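You operate a simulated robot arm through the tools that you are given. There is no shell and no other tool. Be economical: measure what you need, move in short steps, check, and stop when the job is done.

Carry out the task below with a simulated two-armed robot. There is one attempt and no reset: what you move stays moved.

## Task
Tighten the clamped body's nut to the value on the small orange card.
Fine: use the socket with blue band and the yellow arm; arm up and socket back on its ledge at the end; the clamp, the other socket and the other body stay. Let nothing fall to the floor. Set down upright: socket with blue band. Where these are worked on the way, their far stop is far enough and under half their travel is too little: yellow arm.

The check looks at the end state, three seconds after you hand in, the way a careful person would. Anything else that was tipped, shoved, dropped, spilled or broken makes it a failure.

## Robot
Two 7-joint arms with fingered hands on one trunk, on a base that drives. Base frame: it is fixed to the floor where the robot stands at the start and does not move with it; the origin is under the middle of the robot, x ahead of it, y to its left, z up. Readings come in mm, degrees, newtons and seconds.
The left shoulder is at the start at [200, 135, 1070], the right one opposite. Places, roughly: black knob of the fixture [500, 100, 900]; clamp lever with orange grip [500, -100, 1000]; fixture plate with white boxes [600, 0, 1000]; injector body with blue band (5x5x10 cm) [600, 0, 900]; injector body with red band (5x5x10 cm) [600, -200, 900]; ledge under the word sockets [800, -300, 1200]; nut top of the body with blue band [600, 0, 1000]; short lever with blue grip [800, 0, 1200]; socket with blue band (6x5x6 cm) [800, -300, 1200]; socket with white band (4x4x6 cm) [800, -400, 1200]; yellow arm [700, 0, 1200]. Payload 4 kg a hand.
The TCP of each hand is the grasp point between the finger pads, 25 mm short of the fingertips. In the tool frame z runs along the fingers and y along their closing line. Largest opening 88 mm; the body of the gripper starts 29 mm behind the TCP. The gripper is a hand of 4 fingers: y runs from the thumb to the fingers, the wrist lies at [-13, -106, -174] in the tool frame, and closing takes about 1.5 s.
Orientation is that of the tool frame in the base frame, as a unit quaternion [x, y, z, w]. With the fingers straight down and the wrist toward the robot, the tool's x, y and z point along [0, 1, 0], [1, 0, 0] and [0, 0, -1] of the base frame.

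## Interface
- The arms move only by the tool move_arm. It takes "left_commands", "right_commands" or both (then of equal length, played together; a hand with none holds still); each is text: rows parted by semicolons, each of 6 numbers parted by spaces: the shift along the tool's x, y, z in units of 20 mm (1.0 is 20 mm), then the turn, a rotation vector about the tool's x, y, z in units of 6 degrees (1.0 is 6 degrees). In form: x y z rx ry rz; .... A call has 1 to 8 rows; each row shifts and turns the commanded pose from where the row before left it, along the tool's axes as they then stand. "left_hand" and "right_hand" are, for a hand that has rows, the finger opening in mm, from 0 to 88, set as the call begins (left out, the last holds). A call with a number of a shift or a turn outside -1 to 1 is refused whole. Each row takes 0.2 s and may step no farther than 50 mm and 8.6 degrees from the row before; otherwise, or with a gripper value out of range, the whole call is refused. A pose out of reach is approached as far as the arm can. The call stops where the force on the tool passes 60 N (or 10 N more than at its start, if that is more) or the arm is blocked; 0.2 s more then pass. The fingers move at their own pace (about 153 mm/s each) and stop on an object; they squeeze with about 28 N. The grip force told is the motor's: it shows also when the fingers shut on nothing. Time passes only in rows, and 0.2 s behind the last, so rows that do not move let the fingers close. The reply holds the time, the measured pose of the TCP, the force on the tool along the base axes, the opening and the grip force, in the units named above and with some noise, with the torque about the TCP (base axes, N m) and any sound that the robot's microphone picked up, and new pictures: "pictures" is both (left out), scene, wrist or none (wrist: the cameras of the hands that moved).
- Cameras (640 x 400 px; columns grow to the right, rows downward): "scene" is now at [145.7, -0.4, 1681.8]; the picture's right is [0.01, -1.00, 0.00], its down [-0.63, -0.01, -0.77] and it looks along [0.77, 0.01, -0.63] (base axes); focal length 250 px, centre (320, 200). "left" rides on the left gripper at [-64, -83, -98] in its tool frame; the picture's right is [-0.62, -0.37, 0.69], its down [0.71, -0.63, 0.30] and it looks along [0.32, 0.68, 0.65] (tool axes); focal length 265 px, centre (320, 200). "right" rides on the right gripper at [64, -83, -98] in its tool frame; the picture's right is [-0.62, 0.37, -0.69], its down [-0.71, -0.63, 0.30] and it looks along [-0.32, 0.68, 0.65] (tool axes); focal length 265 px, centre (320, 200). There is no depth. A picture from a camera that has moved, and an enlarged one, comes with that camera's place and axes in the base frame and with its lens.
- move_column(by): slides the trunk up (or, below 0, down) by that many mm; the arms and the scene camera ride with it, the base frame stays. It gives what a move gives, with no picture.
- base_move(legs): drives the robot by 1 to 6 legs, each [ahead, left, turn to the left] in mm, mm and degrees, along the robot's own axes; the way and the turn of a leg run together, so that a leg with both is an arc; at most 1500 mm and 180 degrees a leg. The arms and the cameras ride along, it lands a little off, and it stops where it bumps. It gives what a move gives, and a new picture of the scene camera.
- finger_targets(index, middle, ring, thumb_bend, thumb_turn, hand): sets how far each is bent, from 0 (flat) to 1 (curled in); at 0.3 the hand is open as for a grip, at 0.7 the pads meet at the TCP. One left out holds its place. A second passes; each finger stops where it meets its share of the squeeze, and holds until it gets a number again. A gripper value or a shape takes the hand back. It gives what a move gives, with no picture; readings hold the bend of each and the force on the fingers (four entries, about 0 where the hand has none), thumb and palm. thumb_turn goes from beside the hand (0) to across from the fingers (1), as for a grip.
- set_grasp(shape, hand): the hand has 4 fingers and takes this shape, open, in about a second: jaw (thumb against the fingers, like two jaws); tri (thumb and two fingers); tip (a fingertip pinch); poke (one finger out to press); point (the index stretched); flat (the hand flat); cup (the hand cupped); fist (a fist). The gripper value then closes the fingers along that shape, each until it touches; the sizes above hold for jaw. It gives what a move gives, with no picture.
- turn_head(pan, tilt): turns the head with the scene camera to pan (to the left, within 97 degrees either way) and tilt (down, from -29 to 69), counted from straight ahead of the robot. It gives what a move gives, and a new picture of the scene camera.
- inspect(camera, box): a new picture of the part [left, top, right, bottom] of that camera's present view, enlarged. The clock stands still meanwhile.
- close_job(): hands the job in; it is judged then, once.

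Go step by step. Nothing tells you exact positions but the pictures and the camera data: compare them with the known pose of the tool, close in by small moves and look again before you grip or let go. The budget is 120 turns and 260 pictures, counting those below and the enlarged ones. Unless the task says otherwise, let go and move clear before handing in.

The tools are called after "Call:" as a command line: name --argument value ..., lists and objects as JSON in quotes. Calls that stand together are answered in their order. move_arm: Moves the arms, as the interface text tells. Its arguments: {"type":"object","properties":{"left_commands":{"type":"string"},"left_hand":{"type":"number"},"right_commands":{"type":"string"},"right_hand":{"type":"number"},"pictures":{"type":"string","enum":["both","scene","wrist","none"]}},"required":[]} The other tools are called the same way: move_column (by) slides the trunk up or down; set_grasp (shape, hand) gives the hand a shape; finger_targets (index, middle, ring, thumb_bend, thumb_turn, hand) moves the fingers one by one; base_move (legs) drives the base; turn_head (pan, tilt) turns the head that bears the scene camera; inspect (camera, box) takes an enlarged picture of a part of a camera's view; close_job () hands the job in.

At the start:

```text
t: 0.0
left_position: [614.1, 206.1, 1474.2]
left_tool_rot: [0.708, 0.707, 0.0, 0.0]
left_ft_force: [-0.7, 0.8, 0.5]
left_torque: [0.01, 0.03, -0.01]
left_opening: 87.4
left_grasp_force: 0.0
left_shape: jaw
left_bend: [0.3, 0.3, 0.3, 0.3, 0.98]
left_finger forces: [0.1, 0.1, 0.0, 0.0, 0.0, 0.0]
right_position: [506.3, -223.6, 1506.1]
right_tool_rot: [0.707, 0.707, 0.0, 0.0]
right_ft_force: [0.6, 0.3, -0.5]
right_torque: [0.05, -0.03, 0.02]
right_opening: 87.8
right_grasp_force: 0.0
right_shape: jaw
right_bend: [0.3, 0.3, 0.3, 0.3, 0.98]
right_finger forces: [0.1, 0.0, 0.0, 0.0, 0.0, 0.1]
trunk travel left (down, up): [-675.0, 95.0]
robot x, y, heading: [-0.8, -0.0, -0.3]
head pan, tilt: [0.7, 39.3]
```

scene: 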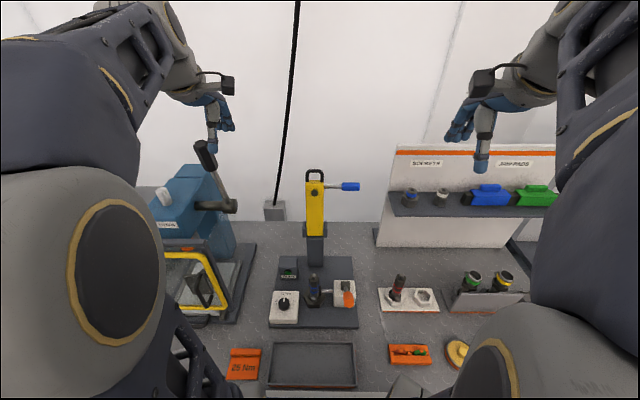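
right: 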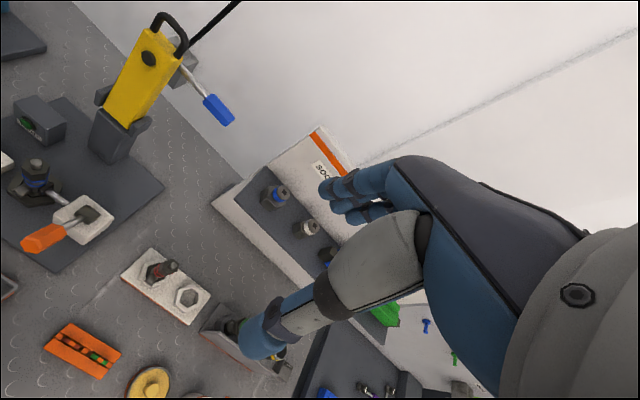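
left: 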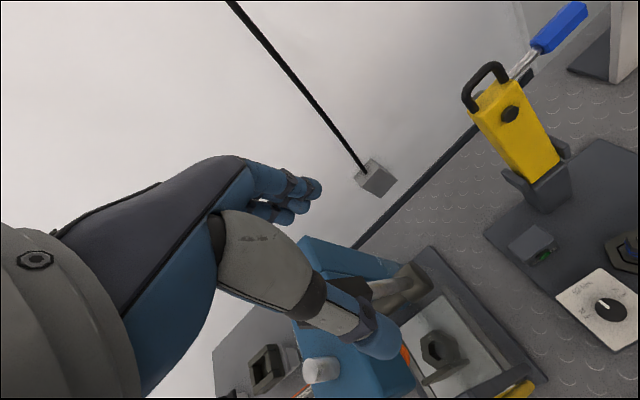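

I see the fixture in front with the yellow arm standing up, a knob at left, the clamp at right, the sockets on the ledge, and an orange card reading about 25 Nm. I'll enlarge those parts first.

Call:
inspect --camera "scene" --box '[220, 160, 380, 260]'

Call:
inspect --camera "scene" --box '[250, 250, 370, 335]'

Call:
inspect --camera "scene" --box '[380, 140, 560, 260]'

Call:
inspect --camera "scene" --box '[210, 330, 290, 390]'

```text
4.00 times, centred on (300, 210) of scene
camera zoom: at [145.7, -0.4, 1681.8], right [0.01, -1.0, 0.0], down [-0.63, -0.01, -0.77], along [0.77, 0.01, -0.63], focal length 998 px, centre (400, 160)
```

zoom: 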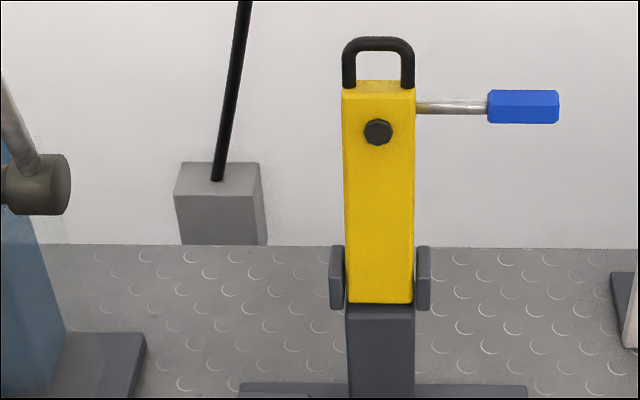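

```text
4.71 times, centred on (310, 292) of scene
camera zoom: at [145.7, -0.4, 1681.8], right [0.01, -1.0, 0.0], down [-0.63, -0.01, -0.77], along [0.77, 0.01, -0.63], focal length 1175 px, centre (367, -235)
```

zoom: 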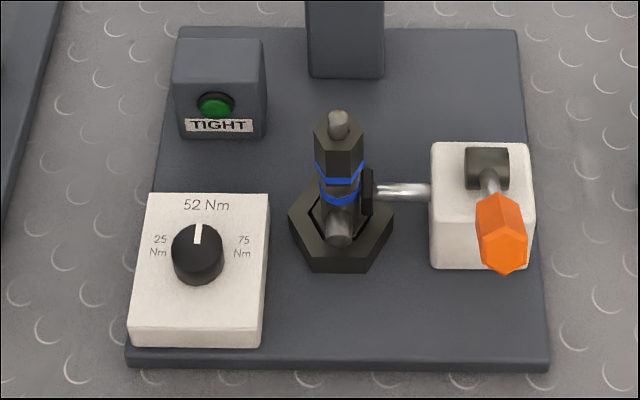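

```text
3.33 times, centred on (470, 200) of scene
camera zoom: at [145.7, -0.4, 1681.8], right [0.01, -1.0, 0.0], down [-0.63, -0.01, -0.77], along [0.77, 0.01, -0.63], focal length 832 px, centre (-180, 200)
```

zoom: 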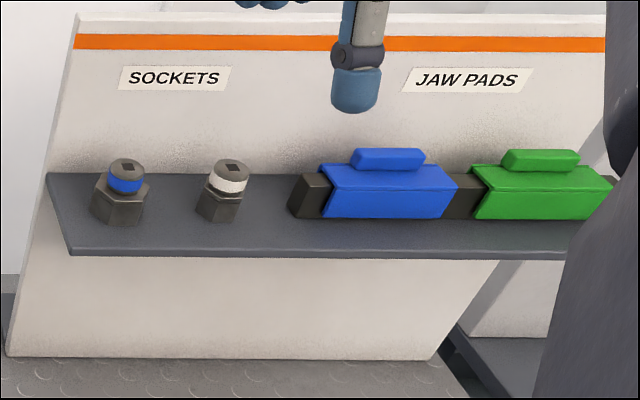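

```text
6.67 times, centred on (250, 360) of scene
camera zoom: at [145.7, -0.4, 1681.8], right [0.01, -1.0, 0.0], down [-0.63, -0.01, -0.77], along [0.77, 0.01, -0.63], focal length 1664 px, centre (787, -867)
```

zoom: 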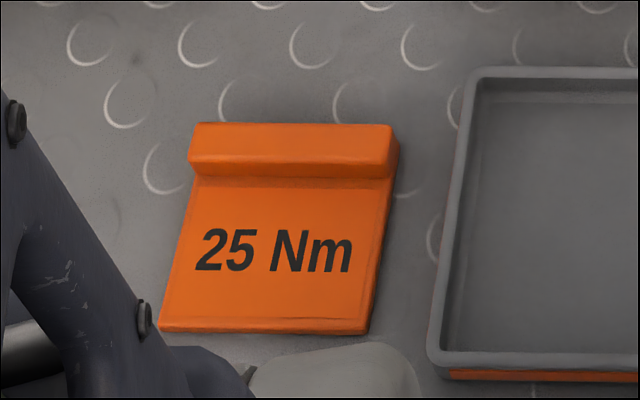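

The card says 25 Nm and the dial pointer is at 52 Nm. I'll look closer at the arm, fixture and sockets through the wrist cameras to work out their places.

Call:
inspect --camera "right" --box '[0, 0, 240, 150]'

Call:
inspect --camera "right" --box '[0, 120, 240, 270]'

Call:
inspect --camera "right" --box '[210, 130, 370, 230]'

Call:
inspect --camera "left" --box '[400, 0, 640, 150]'

Call:
inspect --camera "left" --box '[480, 220, 640, 320]'

```text
2.67 times, centred on (120, 75) of right
camera zoom: at [422.4, -159.6, 1604.4], right [0.37, -0.62, 0.69], down [-0.63, -0.71, -0.3], along [0.68, -0.32, -0.65], focal length 708 px, centre (853, 533)
```

zoom: 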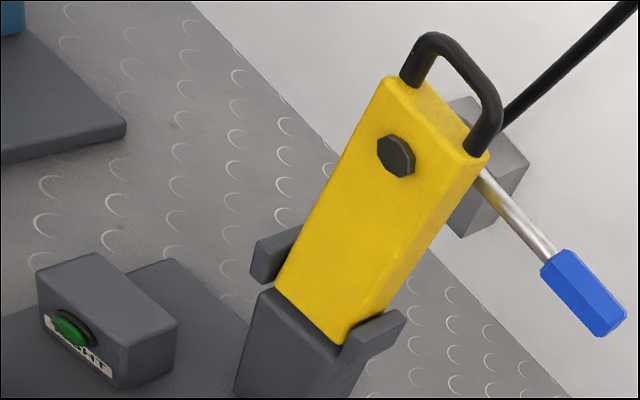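

```text
2.67 times, centred on (120, 195) of right
camera zoom: at [422.4, -159.6, 1604.4], right [0.37, -0.62, 0.69], down [-0.63, -0.71, -0.3], along [0.68, -0.32, -0.65], focal length 708 px, centre (853, 213)
```

zoom: 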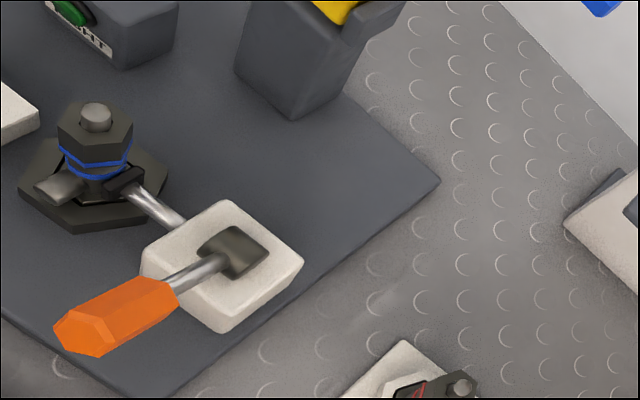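

```text
4.00 times, centred on (290, 180) of right
camera zoom: at [422.4, -159.6, 1604.4], right [0.37, -0.62, 0.69], down [-0.63, -0.71, -0.3], along [0.68, -0.32, -0.65], focal length 1062 px, centre (440, 280)
```

zoom: 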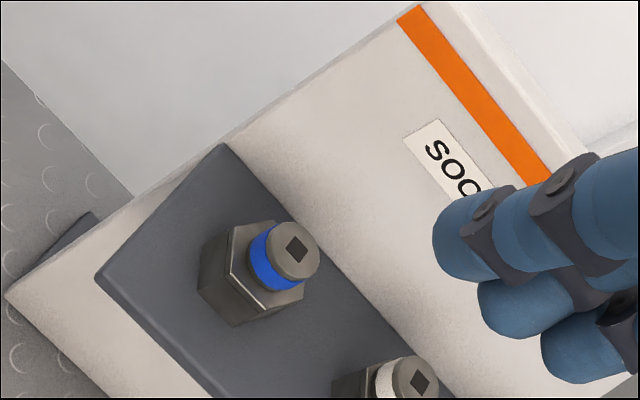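

```text
2.67 times, centred on (520, 75) of left
camera zoom: at [531.0, 141.6, 1573.5], right [-0.37, -0.62, -0.69], down [-0.63, 0.71, -0.3], along [0.68, 0.32, -0.65], focal length 708 px, centre (-213, 533)
```

zoom: 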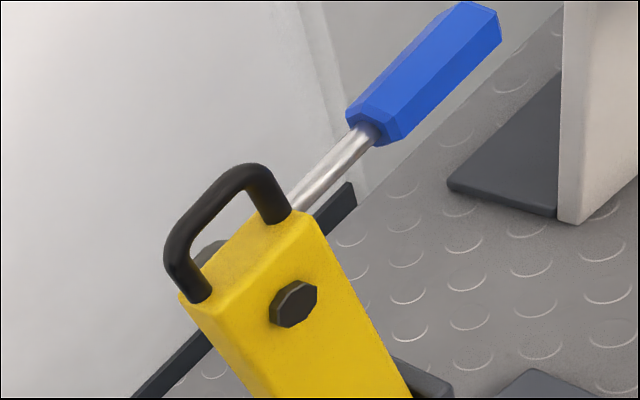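

```text
4.00 times, centred on (560, 270) of left
camera zoom: at [531.0, 141.6, 1573.5], right [-0.37, -0.62, -0.69], down [-0.63, 0.71, -0.3], along [0.68, 0.32, -0.65], focal length 1062 px, centre (-640, -80)
```

zoom: 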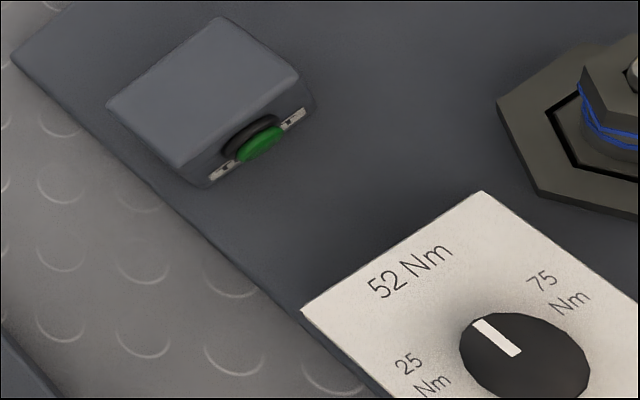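

The arm seems to fold down towards me, with its drive landing on the body's nut. The knob is near (539,118,946), which is a bit close for the reach, so I'll back the base off and look again.

Call:
base_move --legs '[[-90, 0, 0]]'

```text
t: 1.1
left_position: [524.0, 206.4, 1475.1]
left_tool_rot: [0.707, 0.708, 0.0, 0.0]
left_ft_force: [0.1, 0.9, -0.7]
left_torque: [0.01, 0.01, 0.02]
left_opening: 87.7
left_grasp_force: 0.0
left_shape: jaw
left_bend: [0.3, 0.3, 0.3, 0.3, 0.98]
left_finger forces: [0.1, 0.0, 0.0, 0.1, 0.0, 0.0]
right_position: [414.5, -223.5, 1506.5]
right_tool_rot: [0.707, 0.707, -0.001, 0.0]
right_ft_force: [1.7, 0.2, 0.0]
right_torque: [-0.03, 0.02, -0.01]
right_opening: 87.5
right_grasp_force: 0.0
right_shape: jaw
right_bend: [0.3, 0.3, 0.3, 0.3, 0.98]
right_finger forces: [0.0, 0.0, 0.0, 0.0, 0.0, 0.0]
trunk travel left (down, up): [-675.0, 95.0]
robot x, y, heading: [-89.7, 3.1, -0.1]
head pan, tilt: [0.7, 39.3]
camera scene: at [54.5, -0.3, 1681.8], right [0.01, -1.0, 0.0], down [-0.63, -0.01, -0.77], along [0.77, 0.01, -0.63], focal length 250 px, centre (320, 200)
```

scene: 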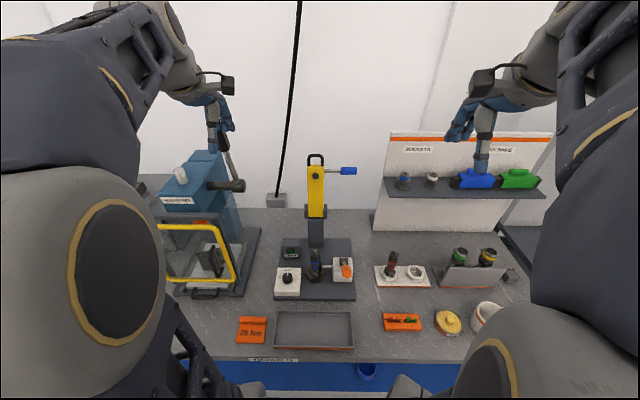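

Next the left hand comes down over the knob in two stages, turned 45° clockwise so it can then wind the knob counterclockwise.

Call:
move_arm --left_commands "-0.55 0.1 1 0 0 0;-0.55 0.1 1 0 0 0;-0.55 0.1 1 0 0 0;-0.55 0.1 1 0 0 0;-0.55 0.1 1 0 0 0;-0.55 0.1 1 0 0 0;-0.55 0.1 1 0 0 0;-0.55 0.1 1 0 0 0" --pictures "none"

Call:
move_arm --left_commands "0 0 1 0 0 0.95;0 0 1 0 0 0.95;0 0 1 0 0 0.95;0 0 1 0 0 0.95;0 0 1 0 0 0.95;0 0 1 0 0 0.95;0 0 1 0 0 0.95;0 0 1 0 0 0.95"

```text
t: 2.9
left_position: [539.1, 117.3, 1313.9]
left_tool_rot: [0.707, 0.707, 0.001, 0.0]
left_ft_force: [0.3, 0.0, -0.1]
left_torque: [-0.01, 0.0, -0.02]
left_opening: 87.6
left_grasp_force: 0.1
left_shape: jaw
left_bend: [0.3, 0.3, 0.3, 0.3, 0.98]
left_finger forces: [0.0, 0.0, 0.0, 0.0, 0.1, 0.1]
right_position: [413.5, -223.2, 1506.1]
right_tool_rot: [0.707, 0.708, 0.0, -0.001]
right_ft_force: [0.1, -0.4, 0.6]
right_torque: [0.02, -0.02, 0.02]
right_opening: 87.4
right_grasp_force: 0.2
right_shape: jaw
right_bend: [0.3, 0.3, 0.3, 0.3, 0.98]
right_finger forces: [0.0, 0.1, 0.1, 0.0, 0.0, 0.0]
trunk travel left (down, up): [-675.0, 95.0]
robot x, y, heading: [-92.4, -2.6, 0.2]
head pan, tilt: [0.7, 39.3]
```

```text
t: 4.7
left_position: [538.2, 117.9, 1155.1]
left_tool_rot: [0.926, 0.377, 0.0, 0.0]
left_ft_force: [0.1, -0.5, -0.2]
left_torque: [0.03, -0.01, -0.01]
left_opening: 87.6
left_grasp_force: 0.0
left_shape: jaw
left_bend: [0.3, 0.3, 0.3, 0.3, 0.98]
left_finger forces: [0.1, 0.0, 0.0, 0.0, 0.0, 0.1]
right_position: [412.9, -224.0, 1506.0]
right_tool_rot: [0.707, 0.707, 0.0, 0.0]
right_ft_force: [-1.1, 0.4, 1.2]
right_torque: [-0.01, 0.0, 0.0]
right_opening: 87.6
right_grasp_force: 0.1
right_shape: jaw
right_bend: [0.3, 0.3, 0.3, 0.3, 0.98]
right_finger forces: [0.1, 0.0, 0.0, 0.0, 0.0, 0.0]
trunk travel left (down, up): [-675.0, 95.0]
robot x, y, heading: [-92.1, -1.3, -0.4]
head pan, tilt: [0.7, 39.3]
camera scene: at [54.0, -0.5, 1681.9], right [0.01, -1.0, 0.0], down [-0.63, -0.01, -0.77], along [0.77, 0.01, -0.63], focal length 250 px, centre (320, 200)
camera left: at [434.2, 132.9, 1253.4], right [-0.7, -0.17, -0.69], down [0.07, 0.95, -0.3], along [0.71, -0.26, -0.65], focal length 265 px, centre (320, 200)
```

scene: 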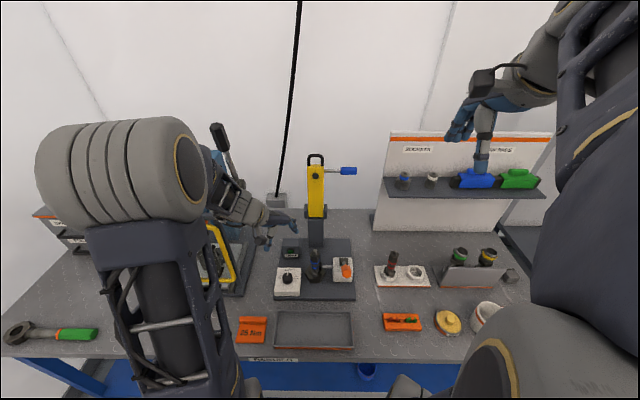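
left: 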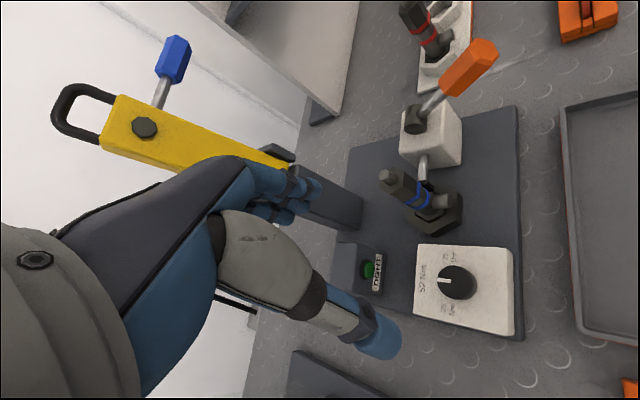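

The knob sits almost exactly below the left hand, near (536,117,950). I'll enlarge it to check its height before lowering.

Call:
inspect --camera "left" --box '[400, 230, 528, 310]'

Call:
inspect --camera "left" --box '[340, 120, 532, 240]'

```text
5.00 times, centred on (464, 270) of left
camera zoom: at [434.2, 132.9, 1253.4], right [-0.7, -0.17, -0.69], down [0.07, 0.95, -0.3], along [0.71, -0.26, -0.65], focal length 1327 px, centre (-400, -150)
```

zoom: 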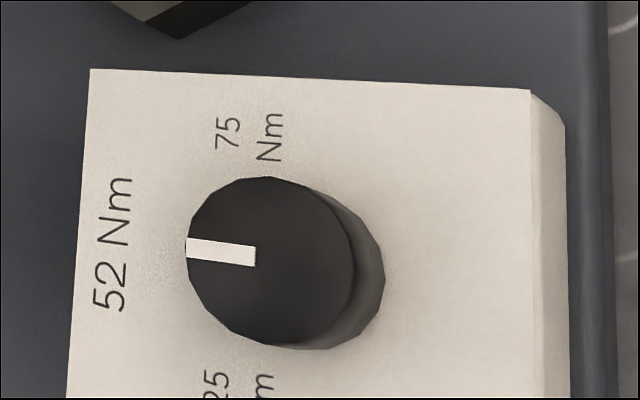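

```text
3.33 times, centred on (436, 180) of left
camera zoom: at [434.2, 132.9, 1253.4], right [-0.7, -0.17, -0.69], down [0.07, 0.95, -0.3], along [0.71, -0.26, -0.65], focal length 885 px, centre (-67, 267)
```

zoom: 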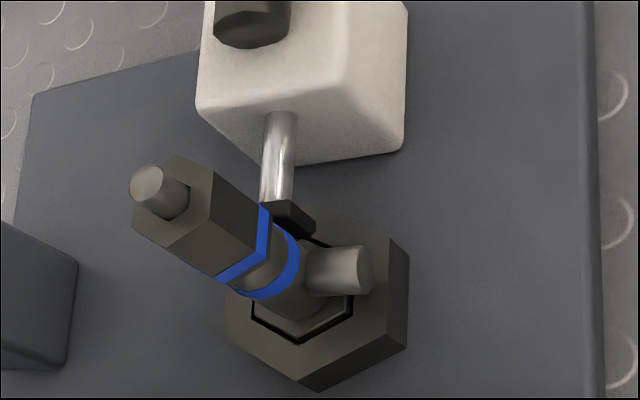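

Call:
move_arm --left_commands "0 0 1 0 0 0;0 0 1 0 0 0;0 0 1 0 0 0;0 0 1 0 0 0;0 0 1 0 0 0" --left_hand 60

Call:
inspect --camera "scene" --box '[220, 200, 380, 300]'

```text
t: 5.9
left_position: [540.1, 118.1, 1053.9]
left_tool_rot: [0.926, 0.379, 0.0, 0.0]
left_ft_force: [0.1, 0.3, -0.3]
left_torque: [-0.01, 0.0, 0.0]
left_opening: 60.2
left_grasp_force: 0.0
left_shape: jaw
left_bend: [0.28, 0.37, 0.34, 0.59, 0.99]
left_finger forces: [0.1, 0.0, 0.0, 0.1, 0.1, 0.0]
right_position: [412.6, -223.9, 1506.1]
right_tool_rot: [0.707, 0.707, -0.001, 0.0]
right_ft_force: [-0.4, 0.5, 0.3]
right_torque: [0.05, -0.04, 0.01]
right_opening: 87.7
right_grasp_force: 0.1
right_shape: jaw
right_bend: [0.3, 0.3, 0.3, 0.3, 0.98]
right_finger forces: [0.0, 0.0, 0.0, 0.1, 0.0, 0.0]
trunk travel left (down, up): [-675.0, 95.0]
robot x, y, heading: [-93.4, -0.3, 0.1]
head pan, tilt: [0.7, 39.3]
camera scene: at [54.1, -0.4, 1681.9], right [0.01, -1.0, 0.0], down [-0.63, -0.01, -0.77], along [0.77, 0.01, -0.63], focal length 250 px, centre (320, 200)
camera left: at [434.3, 132.6, 1153.0], right [-0.7, -0.17, -0.69], down [0.07, 0.95, -0.3], along [0.71, -0.26, -0.65], focal length 265 px, centre (320, 200)
```

scene: 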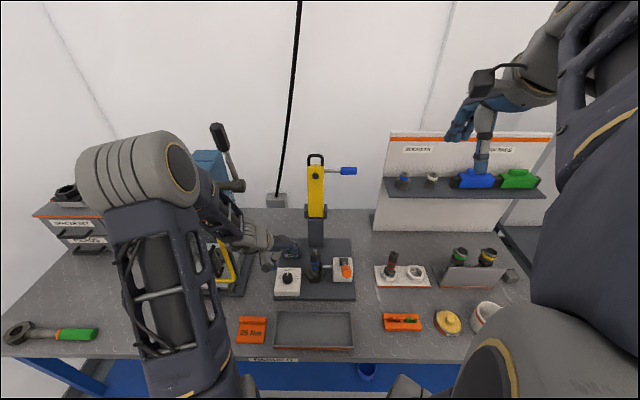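
left: 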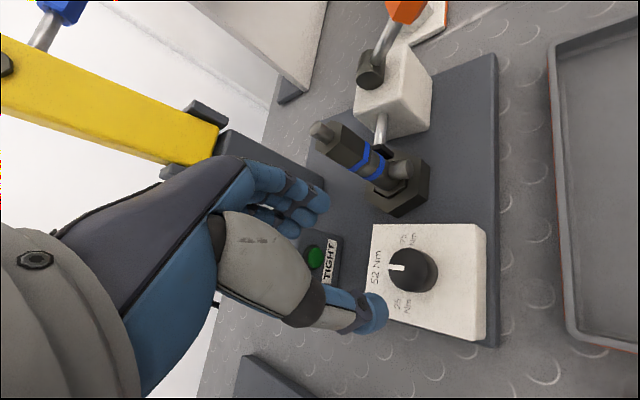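

```text
4.00 times, centred on (300, 250) of scene
camera zoom: at [54.1, -0.4, 1681.9], right [0.01, -1.0, 0.0], down [-0.63, -0.01, -0.77], along [0.77, 0.01, -0.63], focal length 998 px, centre (400, 0)
```

zoom: 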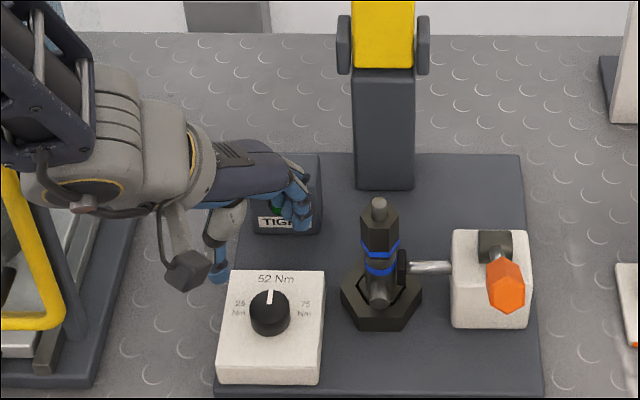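

Call:
move_arm --left_commands "0 0 1 0 0 0;0 0 1 0 0 0;0 0 1 0 0 0;0 0 1 0 0 0"

Call:
inspect --camera "scene" --box '[240, 240, 352, 310]'

```text
t: 6.9
left_position: [539.2, 118.9, 975.2]
left_tool_rot: [0.926, 0.377, 0.0, 0.0]
left_ft_force: [0.0, -0.3, 0.5]
left_torque: [0.03, 0.02, 0.0]
left_opening: 60.4
left_grasp_force: 0.1
left_shape: jaw
left_bend: [0.28, 0.37, 0.34, 0.59, 0.99]
left_finger forces: [0.0, 0.1, 0.0, 0.0, 0.0, 0.0]
right_position: [415.2, -223.8, 1506.4]
right_tool_rot: [0.706, 0.708, -0.001, -0.001]
right_ft_force: [0.2, -0.8, -0.2]
right_torque: [-0.01, -0.01, -0.01]
right_opening: 87.8
right_grasp_force: 0.2
right_shape: jaw
right_bend: [0.3, 0.3, 0.3, 0.3, 0.98]
right_finger forces: [0.0, 0.0, 0.0, 0.1, 0.0, 0.0]
trunk travel left (down, up): [-675.0, 95.0]
robot x, y, heading: [-89.9, 2.4, 0.2]
head pan, tilt: [0.7, 39.3]
camera scene: at [54.1, -0.2, 1681.9], right [0.01, -1.0, 0.0], down [-0.63, -0.01, -0.77], along [0.77, 0.01, -0.63], focal length 250 px, centre (320, 200)
camera left: at [434.6, 132.9, 1073.7], right [-0.7, -0.17, -0.69], down [0.07, 0.95, -0.3], along [0.71, -0.26, -0.65], focal length 265 px, centre (320, 200)
```

scene: 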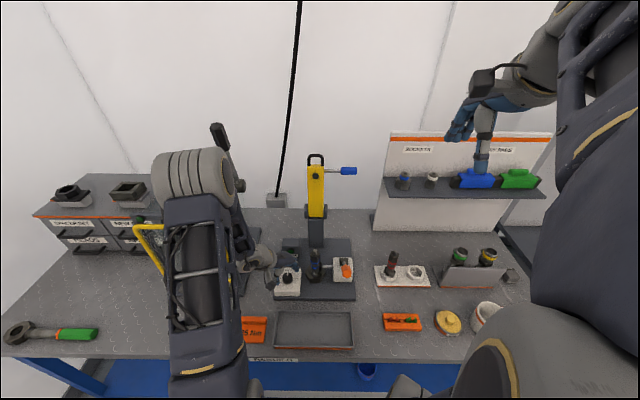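
left: 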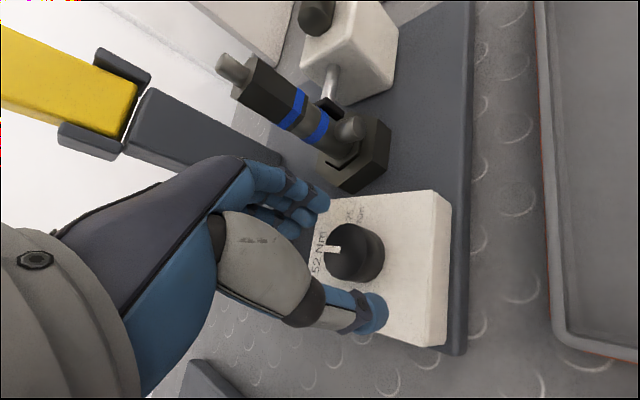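

```text
5.71 times, centred on (296, 275) of scene
camera zoom: at [54.1, -0.2, 1681.9], right [0.01, -1.0, 0.0], down [-0.63, -0.01, -0.77], along [0.77, 0.01, -0.63], focal length 1426 px, centre (457, -229)
```

zoom: 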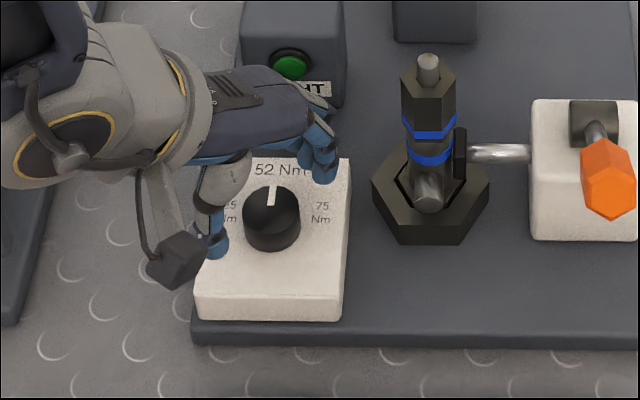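

The fingertips are just above the knob's top, with the knob between thumb and fingers. I'll lower about 15 mm and close.

Call:
move_arm --left_commands "0 0 0.4 0 0 0;0 0 0.35 0 0 0" --pictures "none"

Call:
move_arm --left_commands "0 0 0 0 0 0;0 0 0 0 0 0;0 0 0 0 0 0;0 0 0 0 0 0;0 0 0 0 0 0;0 0 0 0 0 0;0 0 0 0 0 0;0 0 0 0 0 0" --left_hand 20 --pictures "wrist"

```text
t: 7.5
left_position: [539.7, 118.0, 959.6]
left_tool_rot: [0.926, 0.378, 0.0, 0.0]
left_ft_force: [0.2, -0.3, 0.3]
left_torque: [-0.02, -0.02, 0.02]
left_opening: 60.3
left_grasp_force: 0.0
left_shape: jaw
left_bend: [0.28, 0.37, 0.34, 0.59, 0.99]
left_finger forces: [0.0, 0.0, 0.0, 0.1, 0.0, 0.0]
right_position: [413.3, -223.0, 1505.3]
right_tool_rot: [0.707, 0.707, 0.0, 0.0]
right_ft_force: [0.7, 0.4, 0.4]
right_torque: [-0.01, 0.0, -0.03]
right_opening: 87.7
right_grasp_force: 0.1
right_shape: jaw
right_bend: [0.3, 0.3, 0.3, 0.3, 0.98]
right_finger forces: [0.1, 0.0, 0.1, 0.0, 0.0, 0.0]
trunk travel left (down, up): [-675.0, 95.0]
robot x, y, heading: [-91.6, 2.0, -0.1]
head pan, tilt: [0.7, 39.3]
```

```text
t: 9.3
left_position: [539.3, 117.7, 959.7]
left_tool_rot: [0.926, 0.378, -0.001, 0.0]
left_ft_force: [-4.3, 3.0, -1.4]
left_torque: [0.07, 0.09, -0.02]
left_opening: 26.2
left_grasp_force: 28.4
left_shape: jaw
left_bend: [0.74, 0.55, 0.6, 0.74, 1.0]
left_finger forces: [13.9, 7.8, 0.1, 0.1, 26.0, 0.0]
right_position: [413.2, -223.8, 1506.3]
right_tool_rot: [0.707, 0.707, 0.001, 0.0]
right_ft_force: [0.4, -0.3, 1.0]
right_torque: [-0.02, -0.01, 0.02]
right_opening: 87.5
right_grasp_force: 0.0
right_shape: jaw
right_bend: [0.3, 0.3, 0.3, 0.3, 0.98]
right_finger forces: [0.0, 0.1, 0.2, 0.0, 0.0, 0.0]
trunk travel left (down, up): [-675.0, 95.0]
robot x, y, heading: [-90.2, 0.7, 0.2]
head pan, tilt: [0.7, 39.3]
camera left: at [434.7, 132.8, 1058.3], right [-0.7, -0.17, -0.69], down [0.07, 0.95, -0.3], along [0.71, -0.26, -0.65], focal length 265 px, centre (320, 200)
```

left: 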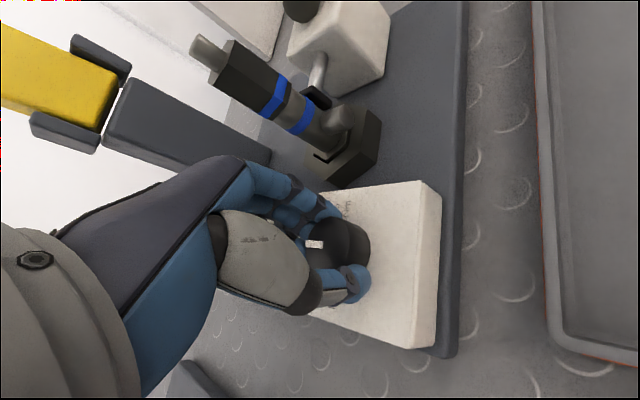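

The hold is a few millimetres off the knob's axis. I'll open, shift by about 5 mm, and regrip.

Call:
move_arm --left_commands "0 0 0 0 0 0;0 0 0 0 0 0;0 0 0 0 0 0;-0.2 -0.12 0.1 0 0 0;0 0 0 0 0 0" --left_hand 55 --pictures "wrist"

Call:
move_arm --left_commands "0 0 0 0 0 0;0 0 0 0 0 0;0 0 0 0 0 0;0 0 0 0 0 0;0 0 0 0 0 0;0 0 0 0 0 0;0 0 0 0 0 0;0 0 0 0 0 0" --left_hand 20 --pictures "wrist"

```text
t: 10.5
left_position: [534.2, 117.1, 957.0]
left_tool_rot: [0.926, 0.378, 0.0, 0.0]
left_ft_force: [0.4, 0.0, -0.2]
left_torque: [0.02, -0.01, 0.0]
left_opening: 54.6
left_grasp_force: 0.1
left_shape: jaw
left_bend: [0.29, 0.4, 0.36, 0.63, 1.0]
left_finger forces: [0.1, 0.0, 0.0, 0.0, 0.0, 0.0]
right_position: [413.8, -224.3, 1507.0]
right_tool_rot: [0.707, 0.708, 0.0, 0.0]
right_ft_force: [-0.3, 0.2, -0.9]
right_torque: [0.0, 0.0, -0.01]
right_opening: 87.8
right_grasp_force: 0.0
right_shape: jaw
right_bend: [0.3, 0.3, 0.3, 0.3, 0.98]
right_finger forces: [0.2, 0.1, 0.1, 0.0, 0.0, 0.0]
trunk travel left (down, up): [-675.0, 95.0]
robot x, y, heading: [-92.1, 2.0, -0.2]
head pan, tilt: [0.7, 39.3]
camera left: at [430.0, 131.8, 1056.4], right [-0.7, -0.17, -0.69], down [0.07, 0.95, -0.3], along [0.71, -0.26, -0.65], focal length 265 px, centre (320, 200)
```

left: 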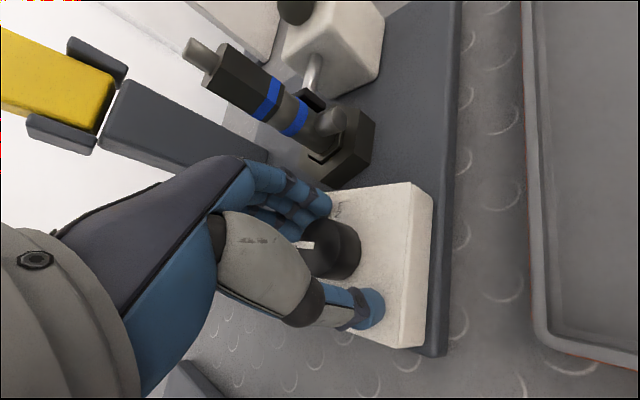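

```text
t: 12.3
left_position: [534.1, 116.9, 957.9]
left_tool_rot: [0.926, 0.378, 0.0, 0.001]
left_ft_force: [-2.1, -3.2, -0.3]
left_torque: [-0.08, -0.04, -0.05]
left_opening: 24.3
left_grasp_force: 28.3
left_shape: jaw
left_bend: [0.74, 0.52, 0.59, 0.75, 1.0]
left_finger forces: [15.4, 9.4, 0.2, 0.1, 23.9, 0.1]
right_position: [413.5, -224.3, 1505.3]
right_tool_rot: [0.707, 0.707, 0.0, 0.0]
right_ft_force: [0.6, -0.6, 0.0]
right_torque: [-0.01, 0.04, -0.01]
right_opening: 87.8
right_grasp_force: 0.0
right_shape: jaw
right_bend: [0.3, 0.3, 0.3, 0.3, 0.98]
right_finger forces: [0.0, 0.0, 0.0, 0.0, 0.1, 0.1]
trunk travel left (down, up): [-675.0, 95.0]
robot x, y, heading: [-89.6, 1.6, 0.0]
head pan, tilt: [0.7, 39.3]
camera left: at [430.0, 131.8, 1056.4], right [-0.7, -0.17, -0.69], down [0.07, 0.95, -0.3], along [0.71, -0.26, -0.65], focal length 265 px, centre (320, 200)
```

left: 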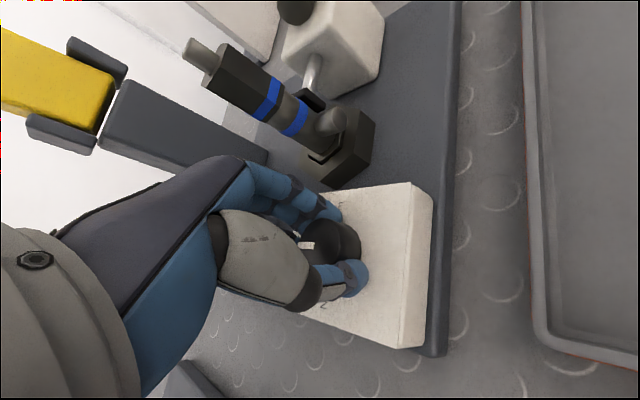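

Now I'll turn the knob counterclockwise by 48° and look.

Call:
move_arm --left_commands "0 0 0 0 0 -1;0 0 0 0 0 -1;0 0 0 0 0 -1;0 0 0 0 0 -1;0 0 0 0 0 -1;0 0 0 0 0 -1;0 0 0 0 0 -1;0 0 0 0 0 -1"

Call:
inspect --camera "scene" --box '[240, 240, 352, 310]'

```text
t: 14.1
left_position: [535.4, 116.6, 957.5]
left_tool_rot: [0.692, 0.722, 0.001, 0.001]
left_ft_force: [6.0, -9.9, -2.4]
left_torque: [-0.17, -0.21, 0.01]
left_opening: 24.6
left_grasp_force: 28.1
left_shape: jaw
left_bend: [0.73, 0.52, 0.59, 0.76, 0.98]
left_finger forces: [19.5, 8.5, 0.1, 0.0, 24.0, 0.0]
right_position: [413.2, -223.5, 1505.3]
right_tool_rot: [0.706, 0.708, 0.0, -0.001]
right_ft_force: [0.2, 0.5, 0.1]
right_torque: [-0.02, -0.01, 0.01]
right_opening: 87.6
right_grasp_force: 0.2
right_shape: jaw
right_bend: [0.3, 0.3, 0.3, 0.3, 0.98]
right_finger forces: [0.0, 0.0, 0.0, 0.0, 0.1, 0.0]
trunk travel left (down, up): [-675.0, 95.0]
robot x, y, heading: [-93.5, -2.4, -0.1]
head pan, tilt: [0.7, 39.3]
camera scene: at [54.6, -0.5, 1681.8], right [0.01, -1.0, 0.0], down [-0.63, -0.01, -0.77], along [0.77, 0.01, -0.63], focal length 250 px, centre (320, 200)
camera left: at [454.6, 49.1, 1056.5], right [-0.34, -0.64, -0.69], down [-0.66, 0.69, -0.31], along [0.67, 0.35, -0.65], focal length 265 px, centre (320, 200)
```

scene: 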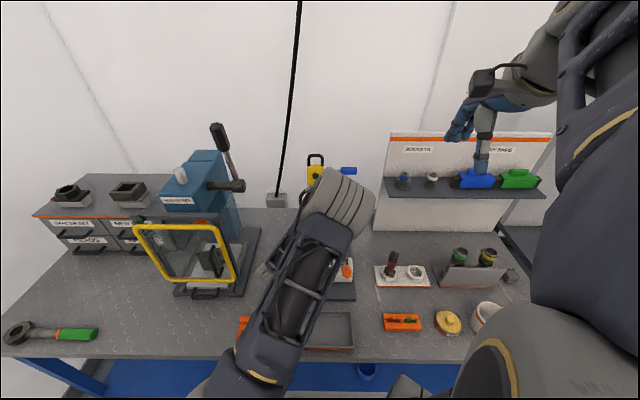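
left: 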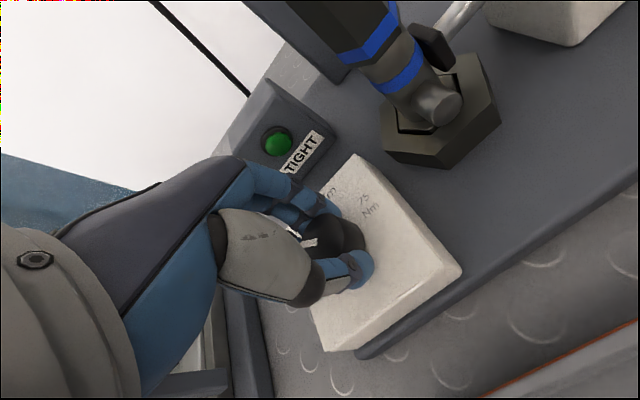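

```text
5.71 times, centred on (296, 275) of scene
camera zoom: at [54.6, -0.5, 1681.8], right [0.01, -1.0, 0.0], down [-0.63, -0.01, -0.77], along [0.77, 0.01, -0.63], focal length 1426 px, centre (457, -229)
```

zoom: 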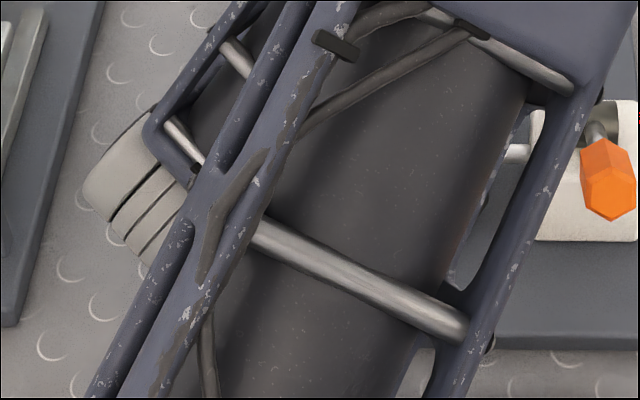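

The pointer followed the hand. I put the 25 mark at roughly 60–65° from the top, so I'll turn about 12° more, release, and lift away to look.

Call:
move_arm --left_commands "0 0 0 0 0 -1;0 0 0 0 0 -1;0 0 0 0 0 0" --pictures "none"

Call:
move_arm --left_commands "0 0 0 0 0 0;0 0 0 0 0 0;0 0 0 0 0 0;0 0 0 0 0 0;0 0 0 0 0 0" --left_hand 60 --pictures "none"

Call:
move_arm --left_commands "0 0 -1 0 0 0;0 0 -1 0 0 0;0 0 -1 0 0 0;0 0 -1 0 0 0;0 0 -1 0 0 0" --pictures "wrist"

Call:
inspect --camera "left" --box '[320, 170, 448, 250]'

```text
t: 14.9
left_position: [534.8, 116.2, 958.1]
left_tool_rot: [0.614, 0.79, -0.001, 0.001]
left_ft_force: [6.0, -18.2, 0.0]
left_torque: [-0.31, -0.22, -0.33]
left_opening: 25.0
left_grasp_force: 27.6
left_shape: jaw
left_bend: [0.73, 0.51, 0.59, 0.76, 1.0]
left_finger forces: [20.0, 10.2, 0.1, 0.0, 27.3, 0.0]
right_position: [414.4, -225.2, 1506.2]
right_tool_rot: [0.707, 0.707, 0.0, 0.0]
right_ft_force: [0.1, 0.3, -0.2]
right_torque: [-0.03, 0.03, 0.02]
right_opening: 87.6
right_grasp_force: 0.1
right_shape: jaw
right_bend: [0.3, 0.3, 0.3, 0.3, 0.98]
right_finger forces: [0.1, 0.0, 0.0, 0.0, 0.0, 0.0]
trunk travel left (down, up): [-675.0, 95.0]
robot x, y, heading: [-92.4, 0.6, -0.0]
head pan, tilt: [0.7, 39.3]
```

```text
t: 16.1
left_position: [535.6, 118.1, 957.8]
left_tool_rot: [0.613, 0.79, 0.0, -0.001]
left_ft_force: [-0.7, 0.0, 0.1]
left_torque: [0.02, -0.02, 0.01]
left_opening: 59.8
left_grasp_force: 0.1
left_shape: jaw
left_bend: [0.28, 0.38, 0.35, 0.6, 1.0]
left_finger forces: [0.0, 0.2, 0.0, 0.0, 0.0, 0.0]
right_position: [413.7, -224.1, 1506.5]
right_tool_rot: [0.707, 0.707, -0.001, 0.0]
right_ft_force: [-0.5, 0.0, -0.4]
right_torque: [-0.03, 0.01, -0.01]
right_opening: 87.6
right_grasp_force: 0.1
right_shape: jaw
right_bend: [0.3, 0.3, 0.3, 0.3, 0.98]
right_finger forces: [0.0, 0.0, 0.1, 0.1, 0.0, 0.0]
trunk travel left (down, up): [-675.0, 95.0]
robot x, y, heading: [-93.9, 1.2, -0.0]
head pan, tilt: [0.7, 39.3]
```

```text
t: 17.3
left_position: [535.4, 116.9, 1057.8]
left_tool_rot: [0.613, 0.79, 0.0, 0.001]
left_ft_force: [0.5, -0.9, -0.3]
left_torque: [-0.03, -0.01, 0.02]
left_opening: 59.6
left_grasp_force: 0.0
left_shape: jaw
left_bend: [0.28, 0.38, 0.35, 0.6, 1.0]
left_finger forces: [0.1, 0.0, 0.0, 0.1, 0.0, 0.1]
right_position: [413.3, -224.1, 1506.8]
right_tool_rot: [0.707, 0.707, 0.0, 0.0]
right_ft_force: [0.8, -0.1, -0.3]
right_torque: [0.01, 0.01, 0.0]
right_opening: 87.6
right_grasp_force: 0.0
right_shape: jaw
right_bend: [0.3, 0.3, 0.3, 0.3, 0.98]
right_finger forces: [0.1, 0.1, 0.0, 0.0, 0.0, 0.0]
trunk travel left (down, up): [-675.0, 95.0]
robot x, y, heading: [-88.1, -2.4, -0.1]
head pan, tilt: [0.7, 39.3]
camera left: at [469.9, 33.5, 1156.5], right [-0.2, -0.69, -0.69], down [-0.79, 0.54, -0.3], along [0.58, 0.48, -0.65], focal length 265 px, centre (320, 200)
```

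left: 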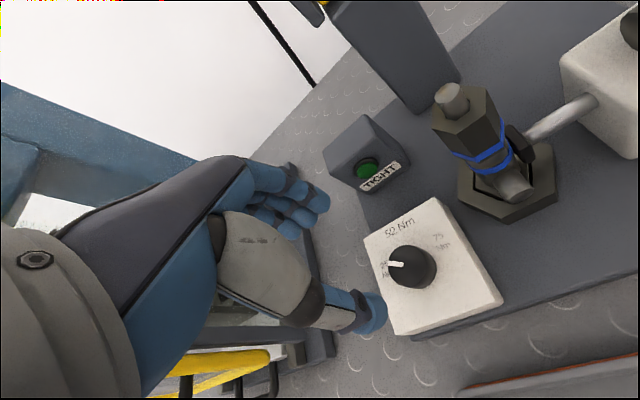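

```text
5.00 times, centred on (384, 210) of left
camera zoom: at [469.9, 33.5, 1156.5], right [-0.2, -0.69, -0.69], down [-0.79, 0.54, -0.3], along [0.58, 0.48, -0.65], focal length 1327 px, centre (0, 150)
```

zoom: 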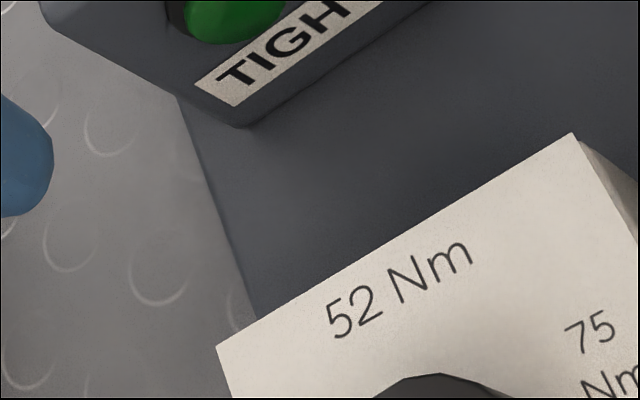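

Call:
inspect --camera "left" --box '[350, 205, 478, 285]'

```text
5.00 times, centred on (414, 245) of left
camera zoom: at [469.9, 33.5, 1156.5], right [-0.2, -0.69, -0.69], down [-0.79, 0.54, -0.3], along [0.58, 0.48, -0.65], focal length 1327 px, centre (-150, -25)
```

zoom: 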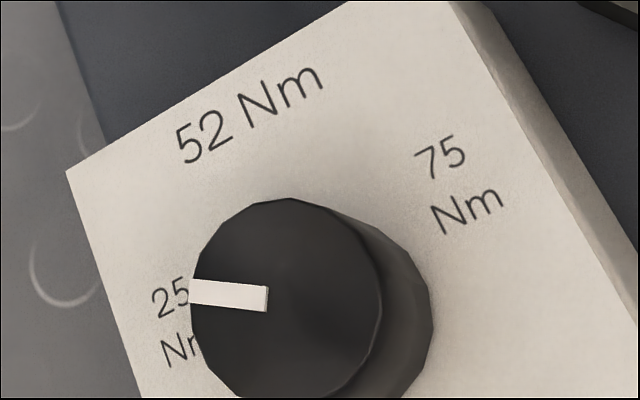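

The pointer now stands at about 60° beside the 25 mark (I measure 62–68° for the label), and it felt resistance near the end. I'll grip again and nudge it a little further to find out whether that's the stop.

Call:
move_arm --left_commands "0 0 1 0 0 0;0 0 1 0 0 0;0 0 1 0 0 0;0 0 1 0 0 0;0 0 1 0 0 0" --pictures "none"

Call:
move_arm --left_commands "0 0 0 0 0 0;0 0 0 0 0 0;0 0 0 0 0 0;0 0 0 0 0 0;0 0 0 0 0 0;0 0 0 0 0 0;0 0 0 0 0 0;0 0 0 0 0 0" --left_hand 20 --pictures "none"

Call:
move_arm --left_commands "0 0 0 0 0 -0.5;0 0 0 0 0 -0.5;0 0 0 0 0 -0.3" --pictures "wrist"

```text
t: 18.5
left_position: [535.3, 117.8, 958.0]
left_tool_rot: [0.614, 0.79, 0.0, 0.0]
left_ft_force: [0.4, -0.2, 0.0]
left_torque: [0.02, 0.03, 0.0]
left_opening: 59.4
left_grasp_force: 0.1
left_shape: jaw
left_bend: [0.28, 0.38, 0.34, 0.6, 1.0]
left_finger forces: [0.0, 0.0, 0.0, 0.1, 0.0, 0.1]
right_position: [414.9, -223.3, 1506.9]
right_tool_rot: [0.707, 0.708, 0.0, 0.001]
right_ft_force: [-0.1, 0.1, 0.5]
right_torque: [0.01, 0.03, 0.02]
right_opening: 87.8
right_grasp_force: 0.1
right_shape: jaw
right_bend: [0.3, 0.3, 0.3, 0.3, 0.98]
right_finger forces: [0.0, 0.0, 0.0, 0.1, 0.0, 0.1]
trunk travel left (down, up): [-675.0, 95.0]
robot x, y, heading: [-92.8, 0.9, -0.1]
head pan, tilt: [0.7, 39.3]
```

```text
t: 20.3
left_position: [535.7, 117.1, 958.3]
left_tool_rot: [0.613, 0.79, 0.0, -0.001]
left_ft_force: [0.0, -2.1, -3.2]
left_torque: [-0.02, -0.05, -0.02]
left_opening: 26.0
left_grasp_force: 28.1
left_shape: jaw
left_bend: [0.74, 0.52, 0.58, 0.75, 1.0]
left_finger forces: [16.0, 7.8, 0.0, 0.0, 23.7, 0.1]
right_position: [413.8, -224.6, 1506.6]
right_tool_rot: [0.708, 0.707, 0.0, 0.0]
right_ft_force: [-0.2, 0.4, 0.1]
right_torque: [-0.02, 0.06, -0.01]
right_opening: 87.5
right_grasp_force: 0.1
right_shape: jaw
right_bend: [0.3, 0.3, 0.3, 0.3, 0.98]
right_finger forces: [0.1, 0.0, 0.1, 0.1, 0.1, 0.0]
trunk travel left (down, up): [-675.0, 95.0]
robot x, y, heading: [-91.5, -1.3, -0.1]
head pan, tilt: [0.7, 39.3]
```

```text
t: 21.1
left_position: [535.2, 116.6, 958.3]
left_tool_rot: [0.558, 0.83, -0.001, 0.001]
left_ft_force: [4.1, -5.7, -7.3]
left_torque: [-0.1, -0.13, -0.17]
left_opening: 25.5
left_grasp_force: 27.6
left_shape: jaw
left_bend: [0.74, 0.52, 0.58, 0.75, 1.0]
left_finger forces: [17.5, 7.7, 0.1, 0.0, 23.0, 0.0]
right_position: [413.5, -223.5, 1505.8]
right_tool_rot: [0.707, 0.707, 0.001, 0.0]
right_ft_force: [-0.1, -0.4, 0.5]
right_torque: [-0.01, -0.03, -0.02]
right_opening: 87.5
right_grasp_force: 0.0
right_shape: jaw
right_bend: [0.3, 0.3, 0.3, 0.3, 0.98]
right_finger forces: [0.0, 0.0, 0.1, 0.0, 0.0, 0.0]
trunk travel left (down, up): [-675.0, 95.0]
robot x, y, heading: [-92.7, -0.4, -0.2]
head pan, tilt: [0.7, 39.3]
camera left: at [482.1, 25.6, 1056.5], right [-0.11, -0.71, -0.69], down [-0.85, 0.42, -0.3], along [0.51, 0.56, -0.65], focal length 265 px, centre (320, 200)
```

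left: 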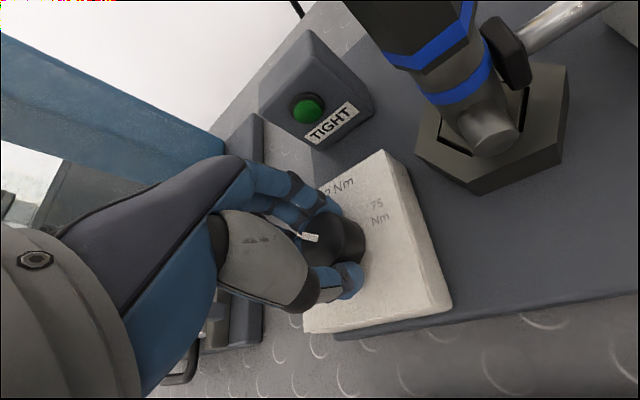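

Call:
move_arm --left_commands "0 0 0 0 0 0;0 0 0 0 0 0;0 0 0 0 0 0;0 0 0 0 0 0;0 0 0 0 0 0" --left_hand 60 --pictures "none"

Call:
move_arm --left_commands "0 0 -1 0 0 0;0 0 -1 0 0 0;0 0 -1 0 0 0;0 0 -1 0 0 0;0 0 -1 0 0 0" --pictures "wrist"

Call:
inspect --camera "left" --box '[350, 205, 478, 285]'

```text
t: 22.3
left_position: [534.9, 117.2, 957.7]
left_tool_rot: [0.558, 0.83, 0.0, 0.0]
left_ft_force: [-0.2, -0.8, -0.4]
left_torque: [0.0, -0.01, 0.0]
left_opening: 60.0
left_grasp_force: 0.0
left_shape: jaw
left_bend: [0.28, 0.38, 0.35, 0.6, 1.0]
left_finger forces: [0.0, 0.1, 0.0, 0.0, 0.1, 0.0]
right_position: [413.9, -223.7, 1505.8]
right_tool_rot: [0.707, 0.707, -0.001, 0.0]
right_ft_force: [0.7, 0.3, -0.2]
right_torque: [0.0, 0.01, 0.0]
right_opening: 87.6
right_grasp_force: 0.0
right_shape: jaw
right_bend: [0.3, 0.3, 0.3, 0.3, 0.98]
right_finger forces: [0.0, 0.1, 0.1, 0.1, 0.1, 0.0]
trunk travel left (down, up): [-675.0, 95.0]
robot x, y, heading: [-90.1, 2.8, 0.1]
head pan, tilt: [0.7, 39.3]
```

```text
t: 23.5
left_position: [535.6, 117.8, 1057.6]
left_tool_rot: [0.558, 0.83, 0.0, 0.0]
left_ft_force: [-0.2, -0.3, 0.1]
left_torque: [0.01, 0.0, 0.02]
left_opening: 59.4
left_grasp_force: 0.0
left_shape: jaw
left_bend: [0.28, 0.38, 0.35, 0.6, 1.0]
left_finger forces: [0.0, 0.1, 0.1, 0.0, 0.0, 0.0]
right_position: [414.1, -223.8, 1506.3]
right_tool_rot: [0.707, 0.707, 0.0, 0.0]
right_ft_force: [-0.4, 0.4, -0.7]
right_torque: [-0.01, 0.02, -0.02]
right_opening: 87.4
right_grasp_force: 0.0
right_shape: jaw
right_bend: [0.3, 0.3, 0.3, 0.3, 0.98]
right_finger forces: [0.0, 0.1, 0.1, 0.1, 0.0, 0.0]
trunk travel left (down, up): [-675.0, 95.0]
robot x, y, heading: [-92.5, -1.3, 0.3]
head pan, tilt: [0.7, 39.3]
camera left: at [481.5, 26.4, 1156.1], right [-0.11, -0.71, -0.69], down [-0.85, 0.42, -0.3], along [0.51, 0.56, -0.65], focal length 265 px, centre (320, 200)
```

left: 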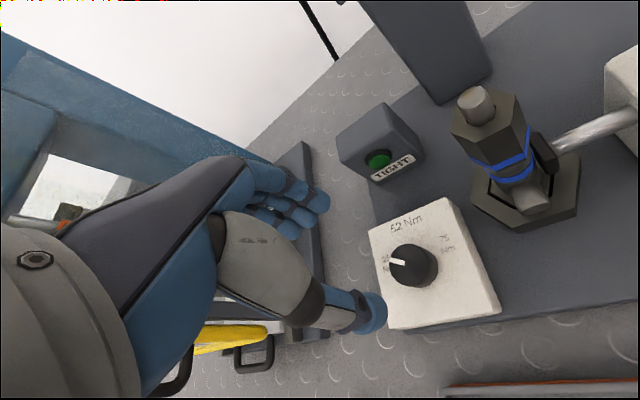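

```text
5.00 times, centred on (414, 245) of left
camera zoom: at [481.5, 26.4, 1156.1], right [-0.11, -0.71, -0.69], down [-0.85, 0.42, -0.3], along [0.51, 0.56, -0.65], focal length 1327 px, centre (-150, -25)
```

zoom: 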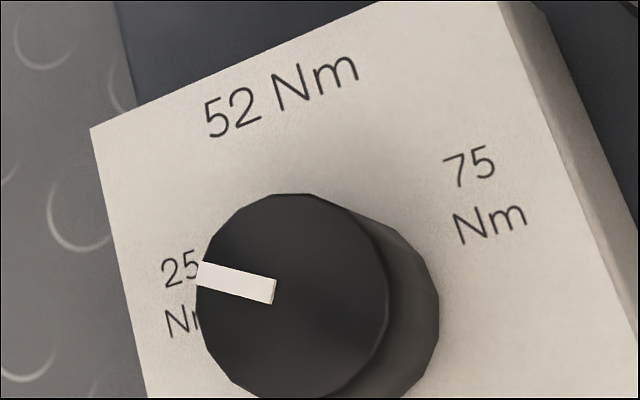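

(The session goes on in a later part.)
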